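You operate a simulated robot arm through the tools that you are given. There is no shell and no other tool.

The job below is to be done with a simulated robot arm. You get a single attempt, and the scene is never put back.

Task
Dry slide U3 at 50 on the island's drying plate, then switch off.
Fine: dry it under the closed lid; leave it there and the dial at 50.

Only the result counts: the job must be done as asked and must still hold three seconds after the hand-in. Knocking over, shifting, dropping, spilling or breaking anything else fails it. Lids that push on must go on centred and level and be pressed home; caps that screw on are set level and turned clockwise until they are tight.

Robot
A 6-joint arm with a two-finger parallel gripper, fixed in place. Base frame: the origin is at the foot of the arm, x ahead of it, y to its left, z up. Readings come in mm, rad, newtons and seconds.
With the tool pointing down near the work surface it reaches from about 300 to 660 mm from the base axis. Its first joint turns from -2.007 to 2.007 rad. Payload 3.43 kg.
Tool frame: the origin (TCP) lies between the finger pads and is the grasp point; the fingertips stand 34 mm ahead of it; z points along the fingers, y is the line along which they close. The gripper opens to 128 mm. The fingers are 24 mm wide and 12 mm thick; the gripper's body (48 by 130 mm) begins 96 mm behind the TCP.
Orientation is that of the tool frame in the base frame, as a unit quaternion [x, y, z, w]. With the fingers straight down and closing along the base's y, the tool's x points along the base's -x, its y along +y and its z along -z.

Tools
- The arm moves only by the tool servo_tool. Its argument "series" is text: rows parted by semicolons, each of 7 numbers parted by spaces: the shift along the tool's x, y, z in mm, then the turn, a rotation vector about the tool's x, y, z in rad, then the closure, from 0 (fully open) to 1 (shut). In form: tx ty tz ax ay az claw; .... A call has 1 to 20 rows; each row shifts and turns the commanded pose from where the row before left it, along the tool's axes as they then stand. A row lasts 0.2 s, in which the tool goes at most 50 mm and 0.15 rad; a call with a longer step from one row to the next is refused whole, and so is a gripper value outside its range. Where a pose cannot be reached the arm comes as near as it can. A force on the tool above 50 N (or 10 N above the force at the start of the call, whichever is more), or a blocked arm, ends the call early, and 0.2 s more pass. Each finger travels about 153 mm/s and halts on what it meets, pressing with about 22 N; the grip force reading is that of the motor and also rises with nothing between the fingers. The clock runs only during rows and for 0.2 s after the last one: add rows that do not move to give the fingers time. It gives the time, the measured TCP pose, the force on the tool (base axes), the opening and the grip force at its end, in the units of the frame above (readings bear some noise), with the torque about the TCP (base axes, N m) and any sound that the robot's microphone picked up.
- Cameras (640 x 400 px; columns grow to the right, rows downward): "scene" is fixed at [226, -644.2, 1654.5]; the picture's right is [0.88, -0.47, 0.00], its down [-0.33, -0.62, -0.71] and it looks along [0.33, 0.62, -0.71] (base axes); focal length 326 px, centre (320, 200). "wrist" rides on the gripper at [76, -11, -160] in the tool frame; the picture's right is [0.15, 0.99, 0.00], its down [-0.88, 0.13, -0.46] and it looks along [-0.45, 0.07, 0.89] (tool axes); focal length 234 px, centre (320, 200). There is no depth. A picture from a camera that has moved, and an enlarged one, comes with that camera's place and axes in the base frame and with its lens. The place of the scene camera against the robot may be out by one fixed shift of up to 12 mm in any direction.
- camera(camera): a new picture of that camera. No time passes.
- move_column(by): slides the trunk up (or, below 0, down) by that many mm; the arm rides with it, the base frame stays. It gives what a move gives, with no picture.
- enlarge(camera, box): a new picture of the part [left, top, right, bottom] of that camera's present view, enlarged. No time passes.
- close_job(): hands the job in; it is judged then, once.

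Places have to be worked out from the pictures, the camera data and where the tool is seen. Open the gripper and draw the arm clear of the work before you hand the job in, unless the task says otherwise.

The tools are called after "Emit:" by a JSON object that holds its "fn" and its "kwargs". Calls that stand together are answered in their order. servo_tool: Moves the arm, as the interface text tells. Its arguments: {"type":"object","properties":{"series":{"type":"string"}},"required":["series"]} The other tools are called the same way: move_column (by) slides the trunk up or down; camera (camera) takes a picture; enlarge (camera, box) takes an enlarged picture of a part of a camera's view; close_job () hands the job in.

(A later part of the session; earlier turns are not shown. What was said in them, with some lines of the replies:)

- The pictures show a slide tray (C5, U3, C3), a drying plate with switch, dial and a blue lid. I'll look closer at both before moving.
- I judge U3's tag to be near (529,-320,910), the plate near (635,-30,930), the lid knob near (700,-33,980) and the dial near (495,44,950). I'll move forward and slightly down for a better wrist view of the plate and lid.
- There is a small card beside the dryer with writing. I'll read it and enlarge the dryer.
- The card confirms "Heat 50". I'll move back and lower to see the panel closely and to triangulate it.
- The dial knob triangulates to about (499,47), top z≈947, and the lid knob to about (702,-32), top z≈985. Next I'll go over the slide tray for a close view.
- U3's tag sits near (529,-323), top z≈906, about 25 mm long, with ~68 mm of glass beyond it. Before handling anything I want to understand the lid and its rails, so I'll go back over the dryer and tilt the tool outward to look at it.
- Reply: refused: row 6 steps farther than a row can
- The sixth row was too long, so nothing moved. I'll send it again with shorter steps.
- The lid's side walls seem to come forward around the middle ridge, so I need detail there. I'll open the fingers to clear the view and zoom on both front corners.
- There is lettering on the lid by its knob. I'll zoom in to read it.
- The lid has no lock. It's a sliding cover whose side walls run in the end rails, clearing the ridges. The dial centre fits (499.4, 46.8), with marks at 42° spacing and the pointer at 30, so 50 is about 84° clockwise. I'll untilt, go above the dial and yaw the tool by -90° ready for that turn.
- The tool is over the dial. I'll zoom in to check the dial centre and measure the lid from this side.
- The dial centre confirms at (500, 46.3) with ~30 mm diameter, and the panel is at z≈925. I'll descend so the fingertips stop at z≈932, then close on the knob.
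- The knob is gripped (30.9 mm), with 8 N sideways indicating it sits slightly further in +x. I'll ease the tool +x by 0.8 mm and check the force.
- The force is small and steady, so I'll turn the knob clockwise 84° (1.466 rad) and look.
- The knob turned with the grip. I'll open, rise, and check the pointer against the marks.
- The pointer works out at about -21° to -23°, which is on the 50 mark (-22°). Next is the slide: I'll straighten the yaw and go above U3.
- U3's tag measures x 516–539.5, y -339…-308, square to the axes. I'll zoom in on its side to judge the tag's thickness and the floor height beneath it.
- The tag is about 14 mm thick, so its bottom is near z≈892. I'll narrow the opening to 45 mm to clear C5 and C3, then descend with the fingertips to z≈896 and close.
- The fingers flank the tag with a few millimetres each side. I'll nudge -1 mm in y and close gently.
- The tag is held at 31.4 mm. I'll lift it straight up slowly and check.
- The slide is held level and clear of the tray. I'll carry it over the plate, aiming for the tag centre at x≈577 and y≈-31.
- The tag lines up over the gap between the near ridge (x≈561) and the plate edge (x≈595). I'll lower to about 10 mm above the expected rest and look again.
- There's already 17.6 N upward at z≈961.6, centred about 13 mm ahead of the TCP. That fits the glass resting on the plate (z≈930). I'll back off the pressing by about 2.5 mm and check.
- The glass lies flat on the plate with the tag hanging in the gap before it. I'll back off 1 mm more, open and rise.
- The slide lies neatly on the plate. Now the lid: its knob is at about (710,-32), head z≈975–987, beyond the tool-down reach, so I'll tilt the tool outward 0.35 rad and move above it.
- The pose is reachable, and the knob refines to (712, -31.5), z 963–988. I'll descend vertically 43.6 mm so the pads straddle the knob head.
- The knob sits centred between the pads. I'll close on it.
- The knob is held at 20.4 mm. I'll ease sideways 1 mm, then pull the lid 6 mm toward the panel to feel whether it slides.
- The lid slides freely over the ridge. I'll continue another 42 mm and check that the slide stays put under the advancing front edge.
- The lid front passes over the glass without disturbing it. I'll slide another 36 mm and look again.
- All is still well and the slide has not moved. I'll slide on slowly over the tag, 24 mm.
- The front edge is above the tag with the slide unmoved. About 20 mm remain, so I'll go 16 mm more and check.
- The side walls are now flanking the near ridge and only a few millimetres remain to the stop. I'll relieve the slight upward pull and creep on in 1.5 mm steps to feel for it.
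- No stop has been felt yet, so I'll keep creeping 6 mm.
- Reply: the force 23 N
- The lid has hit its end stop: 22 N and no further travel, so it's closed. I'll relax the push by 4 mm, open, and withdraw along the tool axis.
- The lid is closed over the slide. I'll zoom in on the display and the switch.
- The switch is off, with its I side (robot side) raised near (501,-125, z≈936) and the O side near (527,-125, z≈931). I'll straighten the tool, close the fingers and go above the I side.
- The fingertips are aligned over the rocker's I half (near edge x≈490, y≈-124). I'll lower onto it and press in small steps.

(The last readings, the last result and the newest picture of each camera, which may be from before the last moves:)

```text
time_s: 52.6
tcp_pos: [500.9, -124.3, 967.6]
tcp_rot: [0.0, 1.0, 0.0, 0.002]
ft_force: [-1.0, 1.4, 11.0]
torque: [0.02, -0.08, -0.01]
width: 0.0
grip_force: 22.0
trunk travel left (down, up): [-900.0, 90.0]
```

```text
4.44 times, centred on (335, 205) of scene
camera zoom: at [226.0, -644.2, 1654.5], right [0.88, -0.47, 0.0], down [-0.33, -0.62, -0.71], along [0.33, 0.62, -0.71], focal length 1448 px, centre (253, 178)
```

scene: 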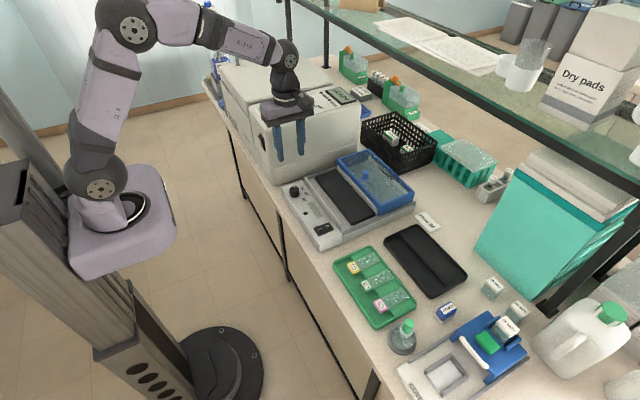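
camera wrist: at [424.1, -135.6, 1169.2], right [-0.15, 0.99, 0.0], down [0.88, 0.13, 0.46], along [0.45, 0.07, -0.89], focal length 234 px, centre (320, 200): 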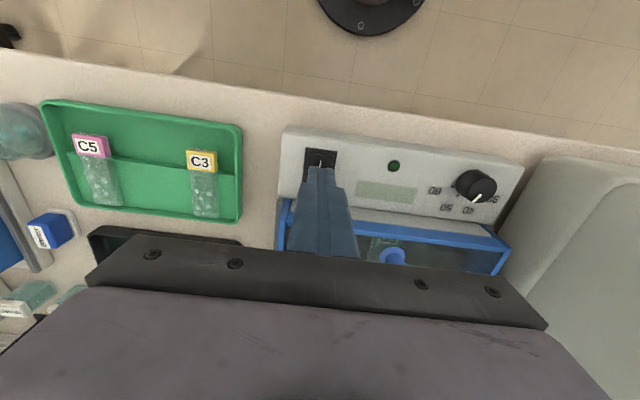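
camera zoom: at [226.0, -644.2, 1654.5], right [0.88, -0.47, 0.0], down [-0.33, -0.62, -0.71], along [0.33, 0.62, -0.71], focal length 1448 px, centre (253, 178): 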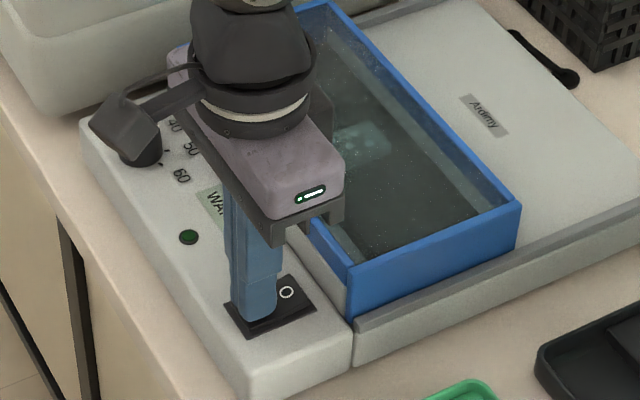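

The display has come alive ("WA…"), so the switch is on. I'll lift off a little and read it.

Emit:
{"fn": "servo_tool", "kwargs": {"series": "0 0 -10 0 0 0 1; 0 0 -30 0 0 0 1; 30 0 -30 0 0 0 1; 0 0 0 0 0 0 1"}}

Emit:
{"fn": "enlarge", "kwargs": {"camera": "wrist", "box": [260, 100, 560, 260]}}

Emit:
{"fn": "enlarge", "kwargs": {"camera": "scene", "box": [280, 160, 380, 250]}}

```text
time_s: 53.6
tcp_pos: [471.3, -124.0, 1035.6]
tcp_rot: [0.0, 1.0, 0.0, -0.001]
ft_force: [1.0, -0.6, -0.6]
torque: [0.04, 0.02, 0.0]
width: 0.1
grip_force: 21.9
trunk travel left (down, up): [-900.0, 90.0]
```

```text
2.13 times, centred on (410, 180) of wrist
camera zoom: at [396.2, -136.5, 1195.5], right [-0.15, 0.99, 0.0], down [0.88, 0.13, 0.45], along [0.45, 0.07, -0.89], focal length 500 px, centre (128, 243)
```

zoom: 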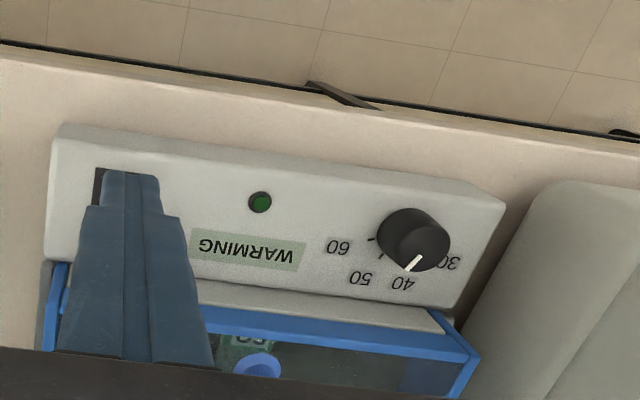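

```text
4.44 times, centred on (330, 205) of scene
camera zoom: at [226.0, -644.2, 1654.5], right [0.88, -0.47, 0.0], down [-0.33, -0.62, -0.71], along [0.33, 0.62, -0.71], focal length 1448 px, centre (276, 178)
```

zoom: 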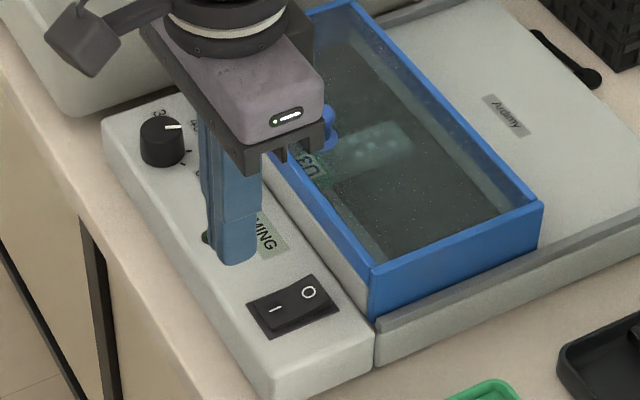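

It reads WARMING. I'll wait with the arm still and watch the display.

Emit:
{"fn": "servo_tool", "kwargs": {"series": "20 30 0 0 0 0 1; 0 0 0 0 0 0 1; 0 0 0 0 0 0 1; 0 0 0 0 0 0 1; 0 0 0 0 0 0 1; 0 0 0 0 0 0 1; 0 0 0 0 0 0 1; 0 0 0 0 0 0 1; 0 0 0 0 0 0 1; 0 0 0 0 0 0 1; 0 0 0 0 0 0 1; 0 0 0 0 0 0 1; 0 0 0 0 0 0 1; 0 0 0 0 0 0 1; 0 0 0 0 0 0 1; 0 0 0 0 0 0 1; 0 0 0 0 0 0 1; 0 0 0 0 0 0 1; 0 0 0 0 0 0 1; 0 0 0 0 0 0 1"}}

Emit:
{"fn": "camera", "kwargs": {"camera": "wrist"}}

Emit:
{"fn": "enlarge", "kwargs": {"camera": "wrist", "box": [240, 100, 460, 240]}}

```text
time_s: 57.8
tcp_pos: [452.5, -95.6, 1035.0]
tcp_rot: [0.0, 1.0, 0.0, -0.001]
ft_force: [0.3, 0.7, -0.3]
torque: [-0.01, -0.02, 0.04]
width: 0.1
grip_force: 21.7
trunk travel left (down, up): [-900.0, 90.0]
```

```text
taken
camera wrist: at [375.6, -106.4, 1195.7], right [-0.15, 0.99, 0.0], down [0.88, 0.13, 0.46], along [0.45, 0.07, -0.89], focal length 234 px, centre (320, 200)
```

wrist: 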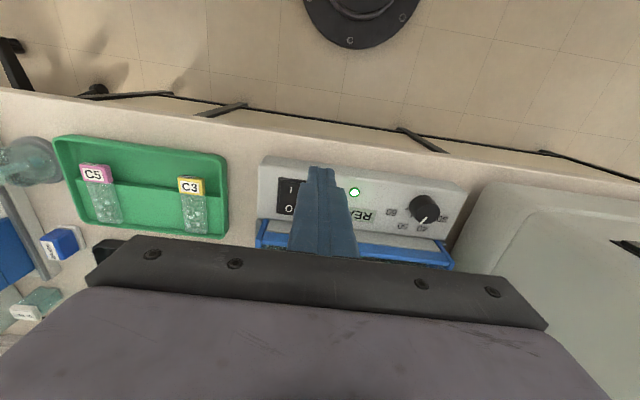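

```text
2.86 times, centred on (350, 170) of wrist
camera zoom: at [375.6, -106.4, 1195.7], right [-0.15, 0.99, 0.0], down [0.88, 0.13, 0.46], along [0.45, 0.07, -0.89], focal length 669 px, centre (234, 286)
```

zoom: 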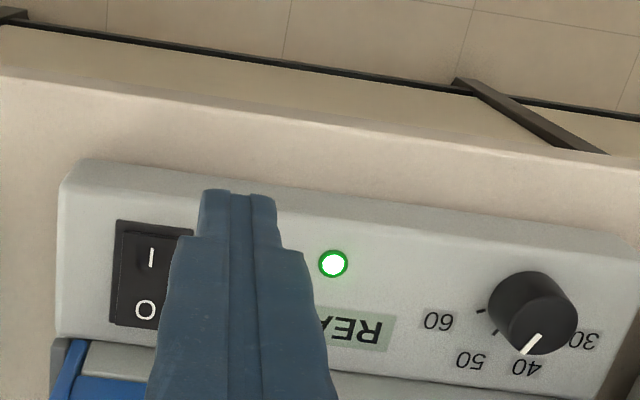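

Now READY with the lamp lit, so the plate is at temperature. I'll shift the arm to see both the display and the slide under the lid while waiting.

Emit:
{"fn": "servo_tool", "kwargs": {"series": "-20 35 -15 0 0 0 1; -20 35 -15 0 0 0 1; -20 35 0 0 0 0 1; 0 0 0 0 0 0 1; 0 0 0 0 0 0 1; 0 0 0 0 0 0 1; 0 0 0 0 0 0 1; 0 0 0 0 0 0 1; 0 0 0 0 0 0 1; 0 0 0 0 0 0 1; 0 0 0 0 0 0 1; 0 0 0 0 0 0 1; 0 0 0 0 0 0 1; 0 0 0 0 0 0 1"}}

Emit:
{"fn": "camera", "kwargs": {"camera": "wrist"}}

Emit:
{"fn": "enlarge", "kwargs": {"camera": "wrist", "box": [180, 80, 400, 240]}}

Emit:
{"fn": "enlarge", "kwargs": {"camera": "scene", "box": [310, 160, 380, 220]}}

```text
time_s: 60.8
tcp_pos: [509.6, 10.6, 1066.9]
tcp_rot: [0.0, 1.0, 0.0, 0.0]
ft_force: [-0.2, -0.6, 0.2]
torque: [0.0, -0.01, 0.04]
width: 0.1
grip_force: 21.9
trunk travel left (down, up): [-900.0, 90.0]
```

```text
taken
camera wrist: at [434.0, -1.0, 1226.4], right [-0.15, 0.99, 0.0], down [0.88, 0.13, 0.46], along [0.45, 0.07, -0.89], focal length 234 px, centre (320, 200)
```

wrist: 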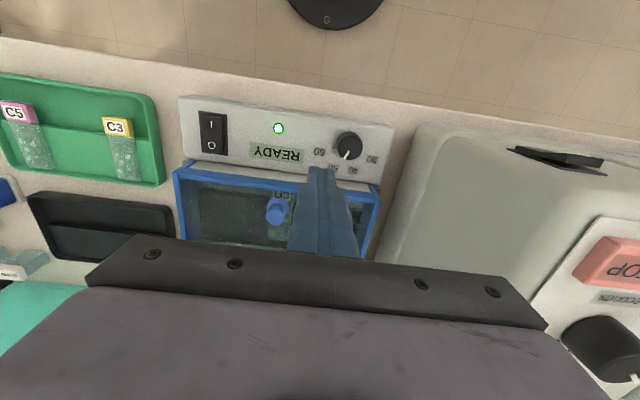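

```text
2.50 times, centred on (290, 160) of wrist
camera zoom: at [434.0, -1.0, 1226.4], right [-0.15, 0.99, 0.0], down [0.88, 0.13, 0.46], along [0.45, 0.07, -0.89], focal length 585 px, centre (395, 300)
```

zoom: 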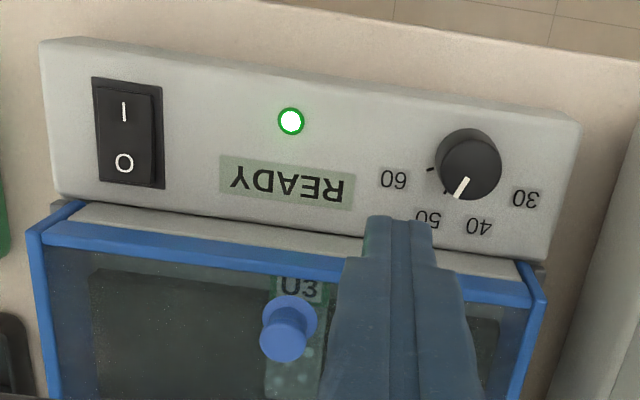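

```text
6.67 times, centred on (345, 190) of scene
camera zoom: at [226.0, -644.2, 1654.5], right [0.88, -0.47, 0.0], down [-0.33, -0.62, -0.71], along [0.33, 0.62, -0.71], focal length 2172 px, centre (153, 267)
```

zoom: 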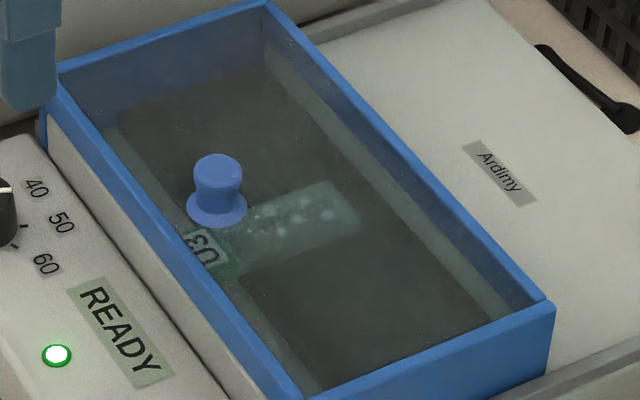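

READY persists and droplets still show under the lid, so drying isn't done. I'll keep waiting and compare.

Emit:
{"fn": "servo_tool", "kwargs": {"series": "0 0 0 0 0 0 1; 0 0 0 0 0 0 1; 0 0 0 0 0 0 1; 0 0 0 0 0 0 1; 0 0 0 0 0 0 1; 0 0 0 0 0 0 1; 0 0 0 0 0 0 1; 0 0 0 0 0 0 1; 0 0 0 0 0 0 1; 0 0 0 0 0 0 1; 0 0 0 0 0 0 1; 0 0 0 0 0 0 1; 0 0 0 0 0 0 1; 0 0 0 0 0 0 1; 0 0 0 0 0 0 1; 0 0 0 0 0 0 1; 0 0 0 0 0 0 1; 0 0 0 0 0 0 1; 0 0 0 0 0 0 1; 0 0 0 0 0 0 1"}}

Emit:
{"fn": "enlarge", "kwargs": {"camera": "scene", "box": [310, 160, 380, 220]}}

```text
time_s: 65.0
tcp_pos: [510.7, 10.8, 1067.1]
tcp_rot: [0.0, 1.0, 0.0, 0.0]
ft_force: [0.8, -0.5, 0.9]
torque: [-0.02, -0.01, -0.04]
width: 0.0
grip_force: 22.1
trunk travel left (down, up): [-900.0, 90.0]
```

```text
6.67 times, centred on (345, 190) of scene
camera zoom: at [226.0, -644.2, 1654.5], right [0.88, -0.47, 0.0], down [-0.33, -0.62, -0.71], along [0.33, 0.62, -0.71], focal length 2172 px, centre (153, 267)
```

zoom: 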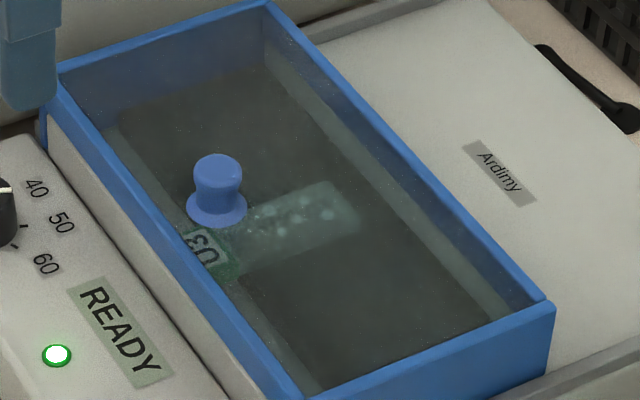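

No change yet. I'll wait further.

Emit:
{"fn": "servo_tool", "kwargs": {"series": "0 0 0 0 0 0 1; 0 0 0 0 0 0 1; 0 0 0 0 0 0 1; 0 0 0 0 0 0 1; 0 0 0 0 0 0 1; 0 0 0 0 0 0 1; 0 0 0 0 0 0 1; 0 0 0 0 0 0 1; 0 0 0 0 0 0 1; 0 0 0 0 0 0 1; 0 0 0 0 0 0 1; 0 0 0 0 0 0 1; 0 0 0 0 0 0 1; 0 0 0 0 0 0 1; 0 0 0 0 0 0 1; 0 0 0 0 0 0 1; 0 0 0 0 0 0 1; 0 0 0 0 0 0 1; 0 0 0 0 0 0 1; 0 0 0 0 0 0 1"}}

Emit:
{"fn": "enlarge", "kwargs": {"camera": "scene", "box": [310, 160, 380, 220]}}

```text
time_s: 69.2
tcp_pos: [510.8, 12.0, 1067.0]
tcp_rot: [0.0, 1.0, 0.001, 0.001]
ft_force: [0.3, 0.2, -0.6]
torque: [0.01, 0.0, 0.0]
width: 0.0
grip_force: 21.5
trunk travel left (down, up): [-900.0, 90.0]
```

```text
6.67 times, centred on (345, 190) of scene
camera zoom: at [226.0, -644.2, 1654.5], right [0.88, -0.47, 0.0], down [-0.33, -0.62, -0.71], along [0.33, 0.62, -0.71], focal length 2172 px, centre (153, 267)
```

zoom: 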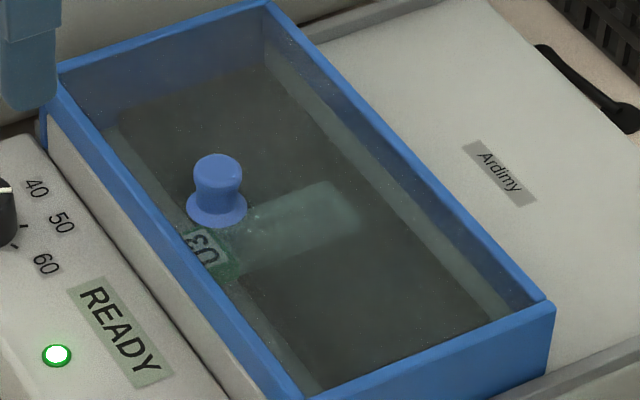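

The droplets have vanished. I'll zoom in to confirm none remain.

Emit:
{"fn": "enlarge", "kwargs": {"camera": "scene", "box": [325, 172, 360, 205]}}

Emit:
{"fn": "enlarge", "kwargs": {"camera": "wrist", "box": [180, 80, 400, 240]}}

```text
12.12 times, centred on (342, 188) of scene
camera zoom: at [226.0, -644.2, 1654.5], right [0.88, -0.47, 0.0], down [-0.33, -0.62, -0.71], along [0.33, 0.62, -0.71], focal length 3950 px, centre (47, 339)
```

zoom: 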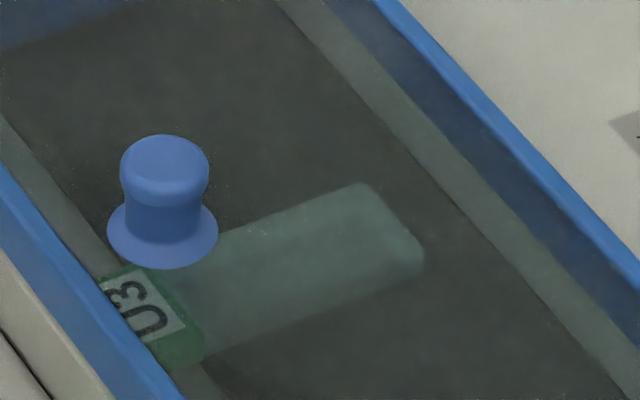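

```text
2.50 times, centred on (290, 160) of wrist
camera zoom: at [434.0, -1.0, 1226.4], right [-0.15, 0.99, 0.0], down [0.88, 0.13, 0.46], along [0.45, 0.07, -0.89], focal length 585 px, centre (395, 300)
```

zoom: 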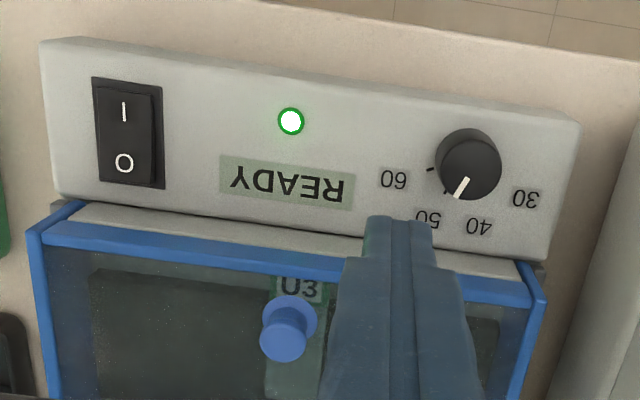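

The glass is clear, so it's dry. Now I'll move over the raised O side of the switch (x≈527, y≈-124.5).

Emit:
{"fn": "servo_tool", "kwargs": {"series": "-4 -45 0 0 0 0 1; -4 -45 0 0 0 0 1; -8.3 -46 0 0 0 0 1; 0 0 30 0 0 0 1; 0 0 25 0 0 0 1; 0 0 0 0 0 0 1; 0 0 0 0 0 0 1"}}

Emit:
{"fn": "enlarge", "kwargs": {"camera": "wrist", "box": [250, 90, 390, 230]}}

Emit:
{"fn": "enlarge", "kwargs": {"camera": "scene", "box": [290, 160, 380, 250]}}

```text
time_s: 70.8
tcp_pos: [527.9, -125.9, 1010.9]
tcp_rot: [0.001, 1.0, 0.0, 0.0]
ft_force: [-0.6, 0.4, 0.2]
torque: [0.04, -0.02, -0.03]
width: 0.1
grip_force: 22.1
trunk travel left (down, up): [-900.0, 90.0]
```

```text
2.86 times, centred on (320, 160) of wrist
camera zoom: at [451.3, -137.7, 1169.9], right [-0.15, 0.99, 0.0], down [0.88, 0.13, 0.46], along [0.45, 0.07, -0.89], focal length 669 px, centre (320, 314)
```

zoom: 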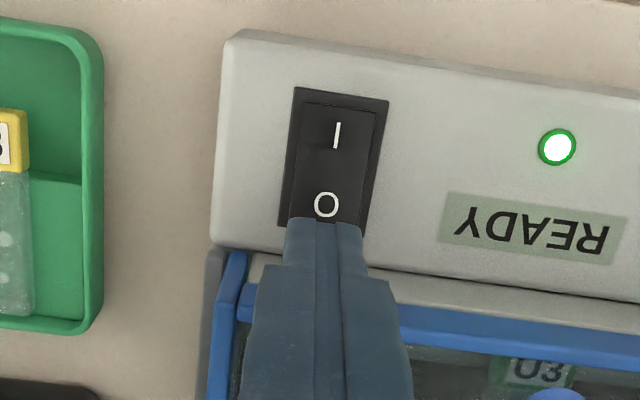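

```text
4.44 times, centred on (335, 205) of scene
camera zoom: at [226.0, -644.2, 1654.5], right [0.88, -0.47, 0.0], down [-0.33, -0.62, -0.71], along [0.33, 0.62, -0.71], focal length 1448 px, centre (253, 178)
```

zoom: 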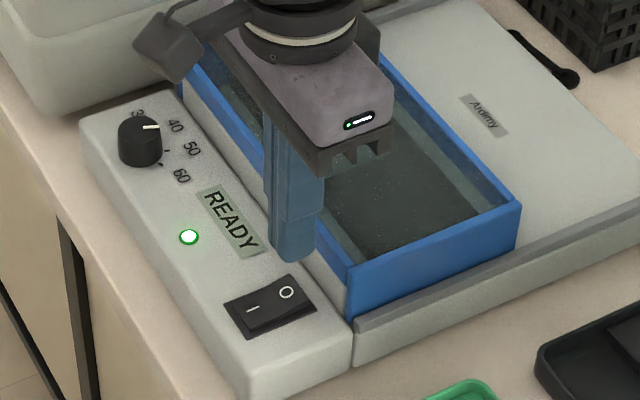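

The fingertips are over the O mark (x≈525.5). I'll lower and press the O side as before.

Emit:
{"fn": "servo_tool", "kwargs": {"series": "0 0 20 0 0 0 1; 0 0 15 0 0 0 1; 0 0 3 0 0 0 1; 0 0 3 0 0 0 1; 0 0 2 0 0 0 1; 0 0 2 0 0 0 1; 0 0 0 0 0 0 1"}}

Emit:
{"fn": "enlarge", "kwargs": {"camera": "scene", "box": [290, 160, 380, 250]}}

```text
time_s: 72.4
tcp_pos: [527.7, -125.9, 967.0]
tcp_rot: [0.0, 1.0, -0.001, 0.001]
ft_force: [2.1, 0.8, 8.5]
torque: [0.03, 0.06, 0.04]
width: 0.0
grip_force: 22.0
trunk travel left (down, up): [-900.0, 90.0]
```

```text
4.44 times, centred on (335, 205) of scene
camera zoom: at [226.0, -644.2, 1654.5], right [0.88, -0.47, 0.0], down [-0.33, -0.62, -0.71], along [0.33, 0.62, -0.71], focal length 1448 px, centre (253, 178)
```

zoom: 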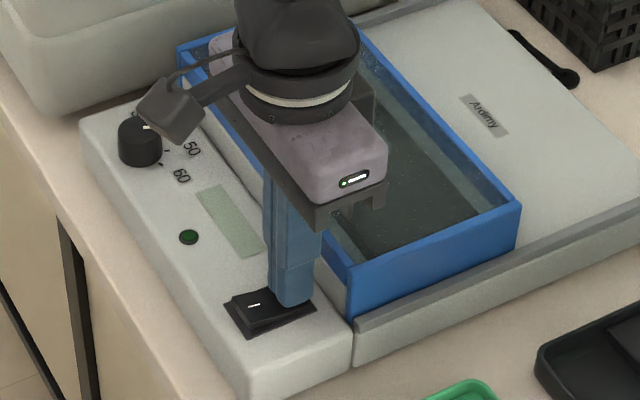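

The display and lamp are off. I'll lift straight up, withdraw clear and open the gripper.

Emit:
{"fn": "servo_tool", "kwargs": {"series": "0 0 -10 0 0 0 1; 0 0 -30 0 0 0 1; 0 0 -40 0 0 0 1; 20 0 -40 0 0 0 1; 30 0 -30 0 0 0 0.5; 30 0 -30 0 0 0 0; 0 0 0 0 0 0 0; 0 0 0 0 0 0 0; 0 0 0 0 0 0 0"}}

Emit:
{"fn": "camera", "kwargs": {"camera": "wrist"}}

Emit:
{"fn": "camera", "kwargs": {"camera": "scene"}}

Emit:
{"fn": "enlarge", "kwargs": {"camera": "scene", "box": [280, 150, 380, 250]}}

Emit:
{"fn": "enlarge", "kwargs": {"camera": "wrist", "box": [240, 80, 460, 240]}}

```text
time_s: 74.4
tcp_pos: [448.2, -124.6, 1147.1]
tcp_rot: [0.0, 1.0, 0.0, -0.001]
ft_force: [0.1, -0.5, 0.4]
torque: [-0.03, 0.03, -0.01]
width: 128.0
grip_force: 0.0
trunk travel left (down, up): [-900.0, 90.0]
```

```text
taken
camera wrist: at [372.1, -137.1, 1306.1], right [-0.15, 0.99, 0.0], down [0.88, 0.13, 0.46], along [0.45, 0.07, -0.89], focal length 234 px, centre (320, 200)
```

wrist: 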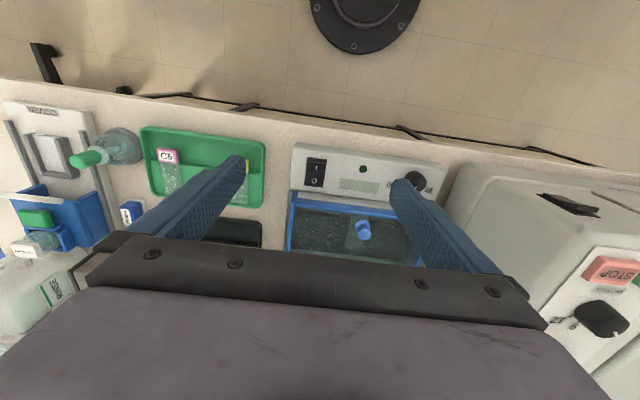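

```text
taken
```

scene: 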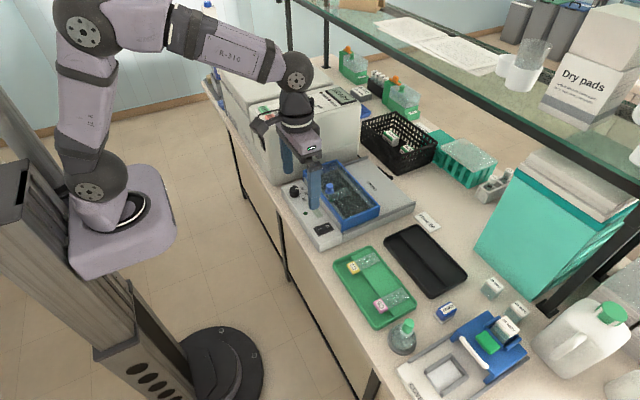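

```text
4.00 times, centred on (330, 200) of scene
camera zoom: at [226.0, -644.2, 1654.5], right [0.88, -0.47, 0.0], down [-0.33, -0.62, -0.71], along [0.33, 0.62, -0.71], focal length 1303 px, centre (280, 200)
```

zoom: 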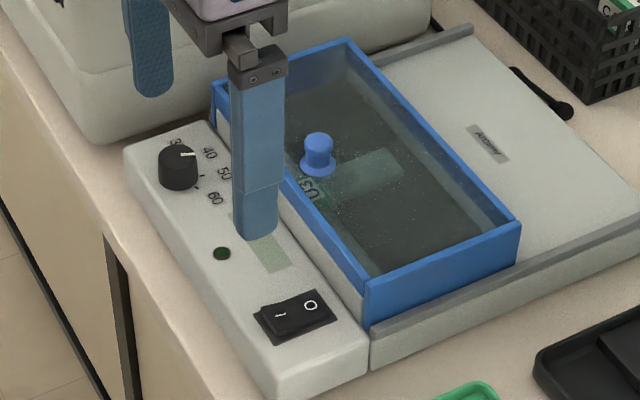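

```text
2.50 times, centred on (350, 160) of wrist
camera zoom: at [372.1, -137.1, 1306.1], right [-0.15, 0.99, 0.0], down [0.88, 0.13, 0.46], along [0.45, 0.07, -0.89], focal length 585 px, centre (245, 300)
```

zoom: 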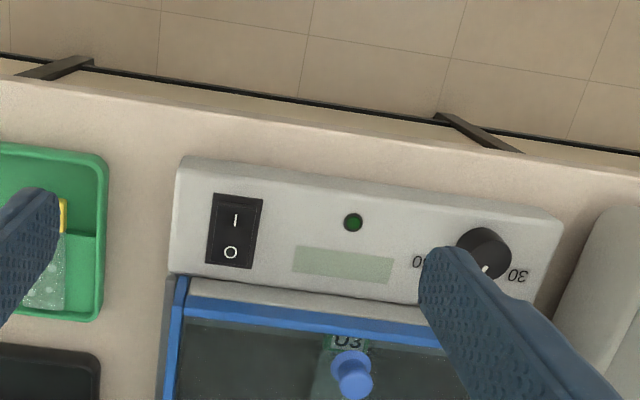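

The switch is off, the lamp and display are dark, and the dial is still at 50. Slide U3 is dry under the closed lid, nothing else has moved, and the open gripper is well clear, so I'm handing the job in.

Emit:
{"fn": "close_job", "kwargs": {}}

```text
The job is handed in.
```

The job is handed in: slide U3 was dried at 50 on the island's drying plate and the dryer is switched off. I don't have the judging result.

- **Slide:** U3 lies on the plate under the closed lid, and its droplets had gone before I switched off.
- **Dial:** it was turned from 30 to 50 and left there.
- **Switch:** off, with the display and lamp dark.
- **Other items:** I saw nothing else moved; slides C5 and C3 stayed in their tray.

I drew the arm clear and opened the gripper before handing in.
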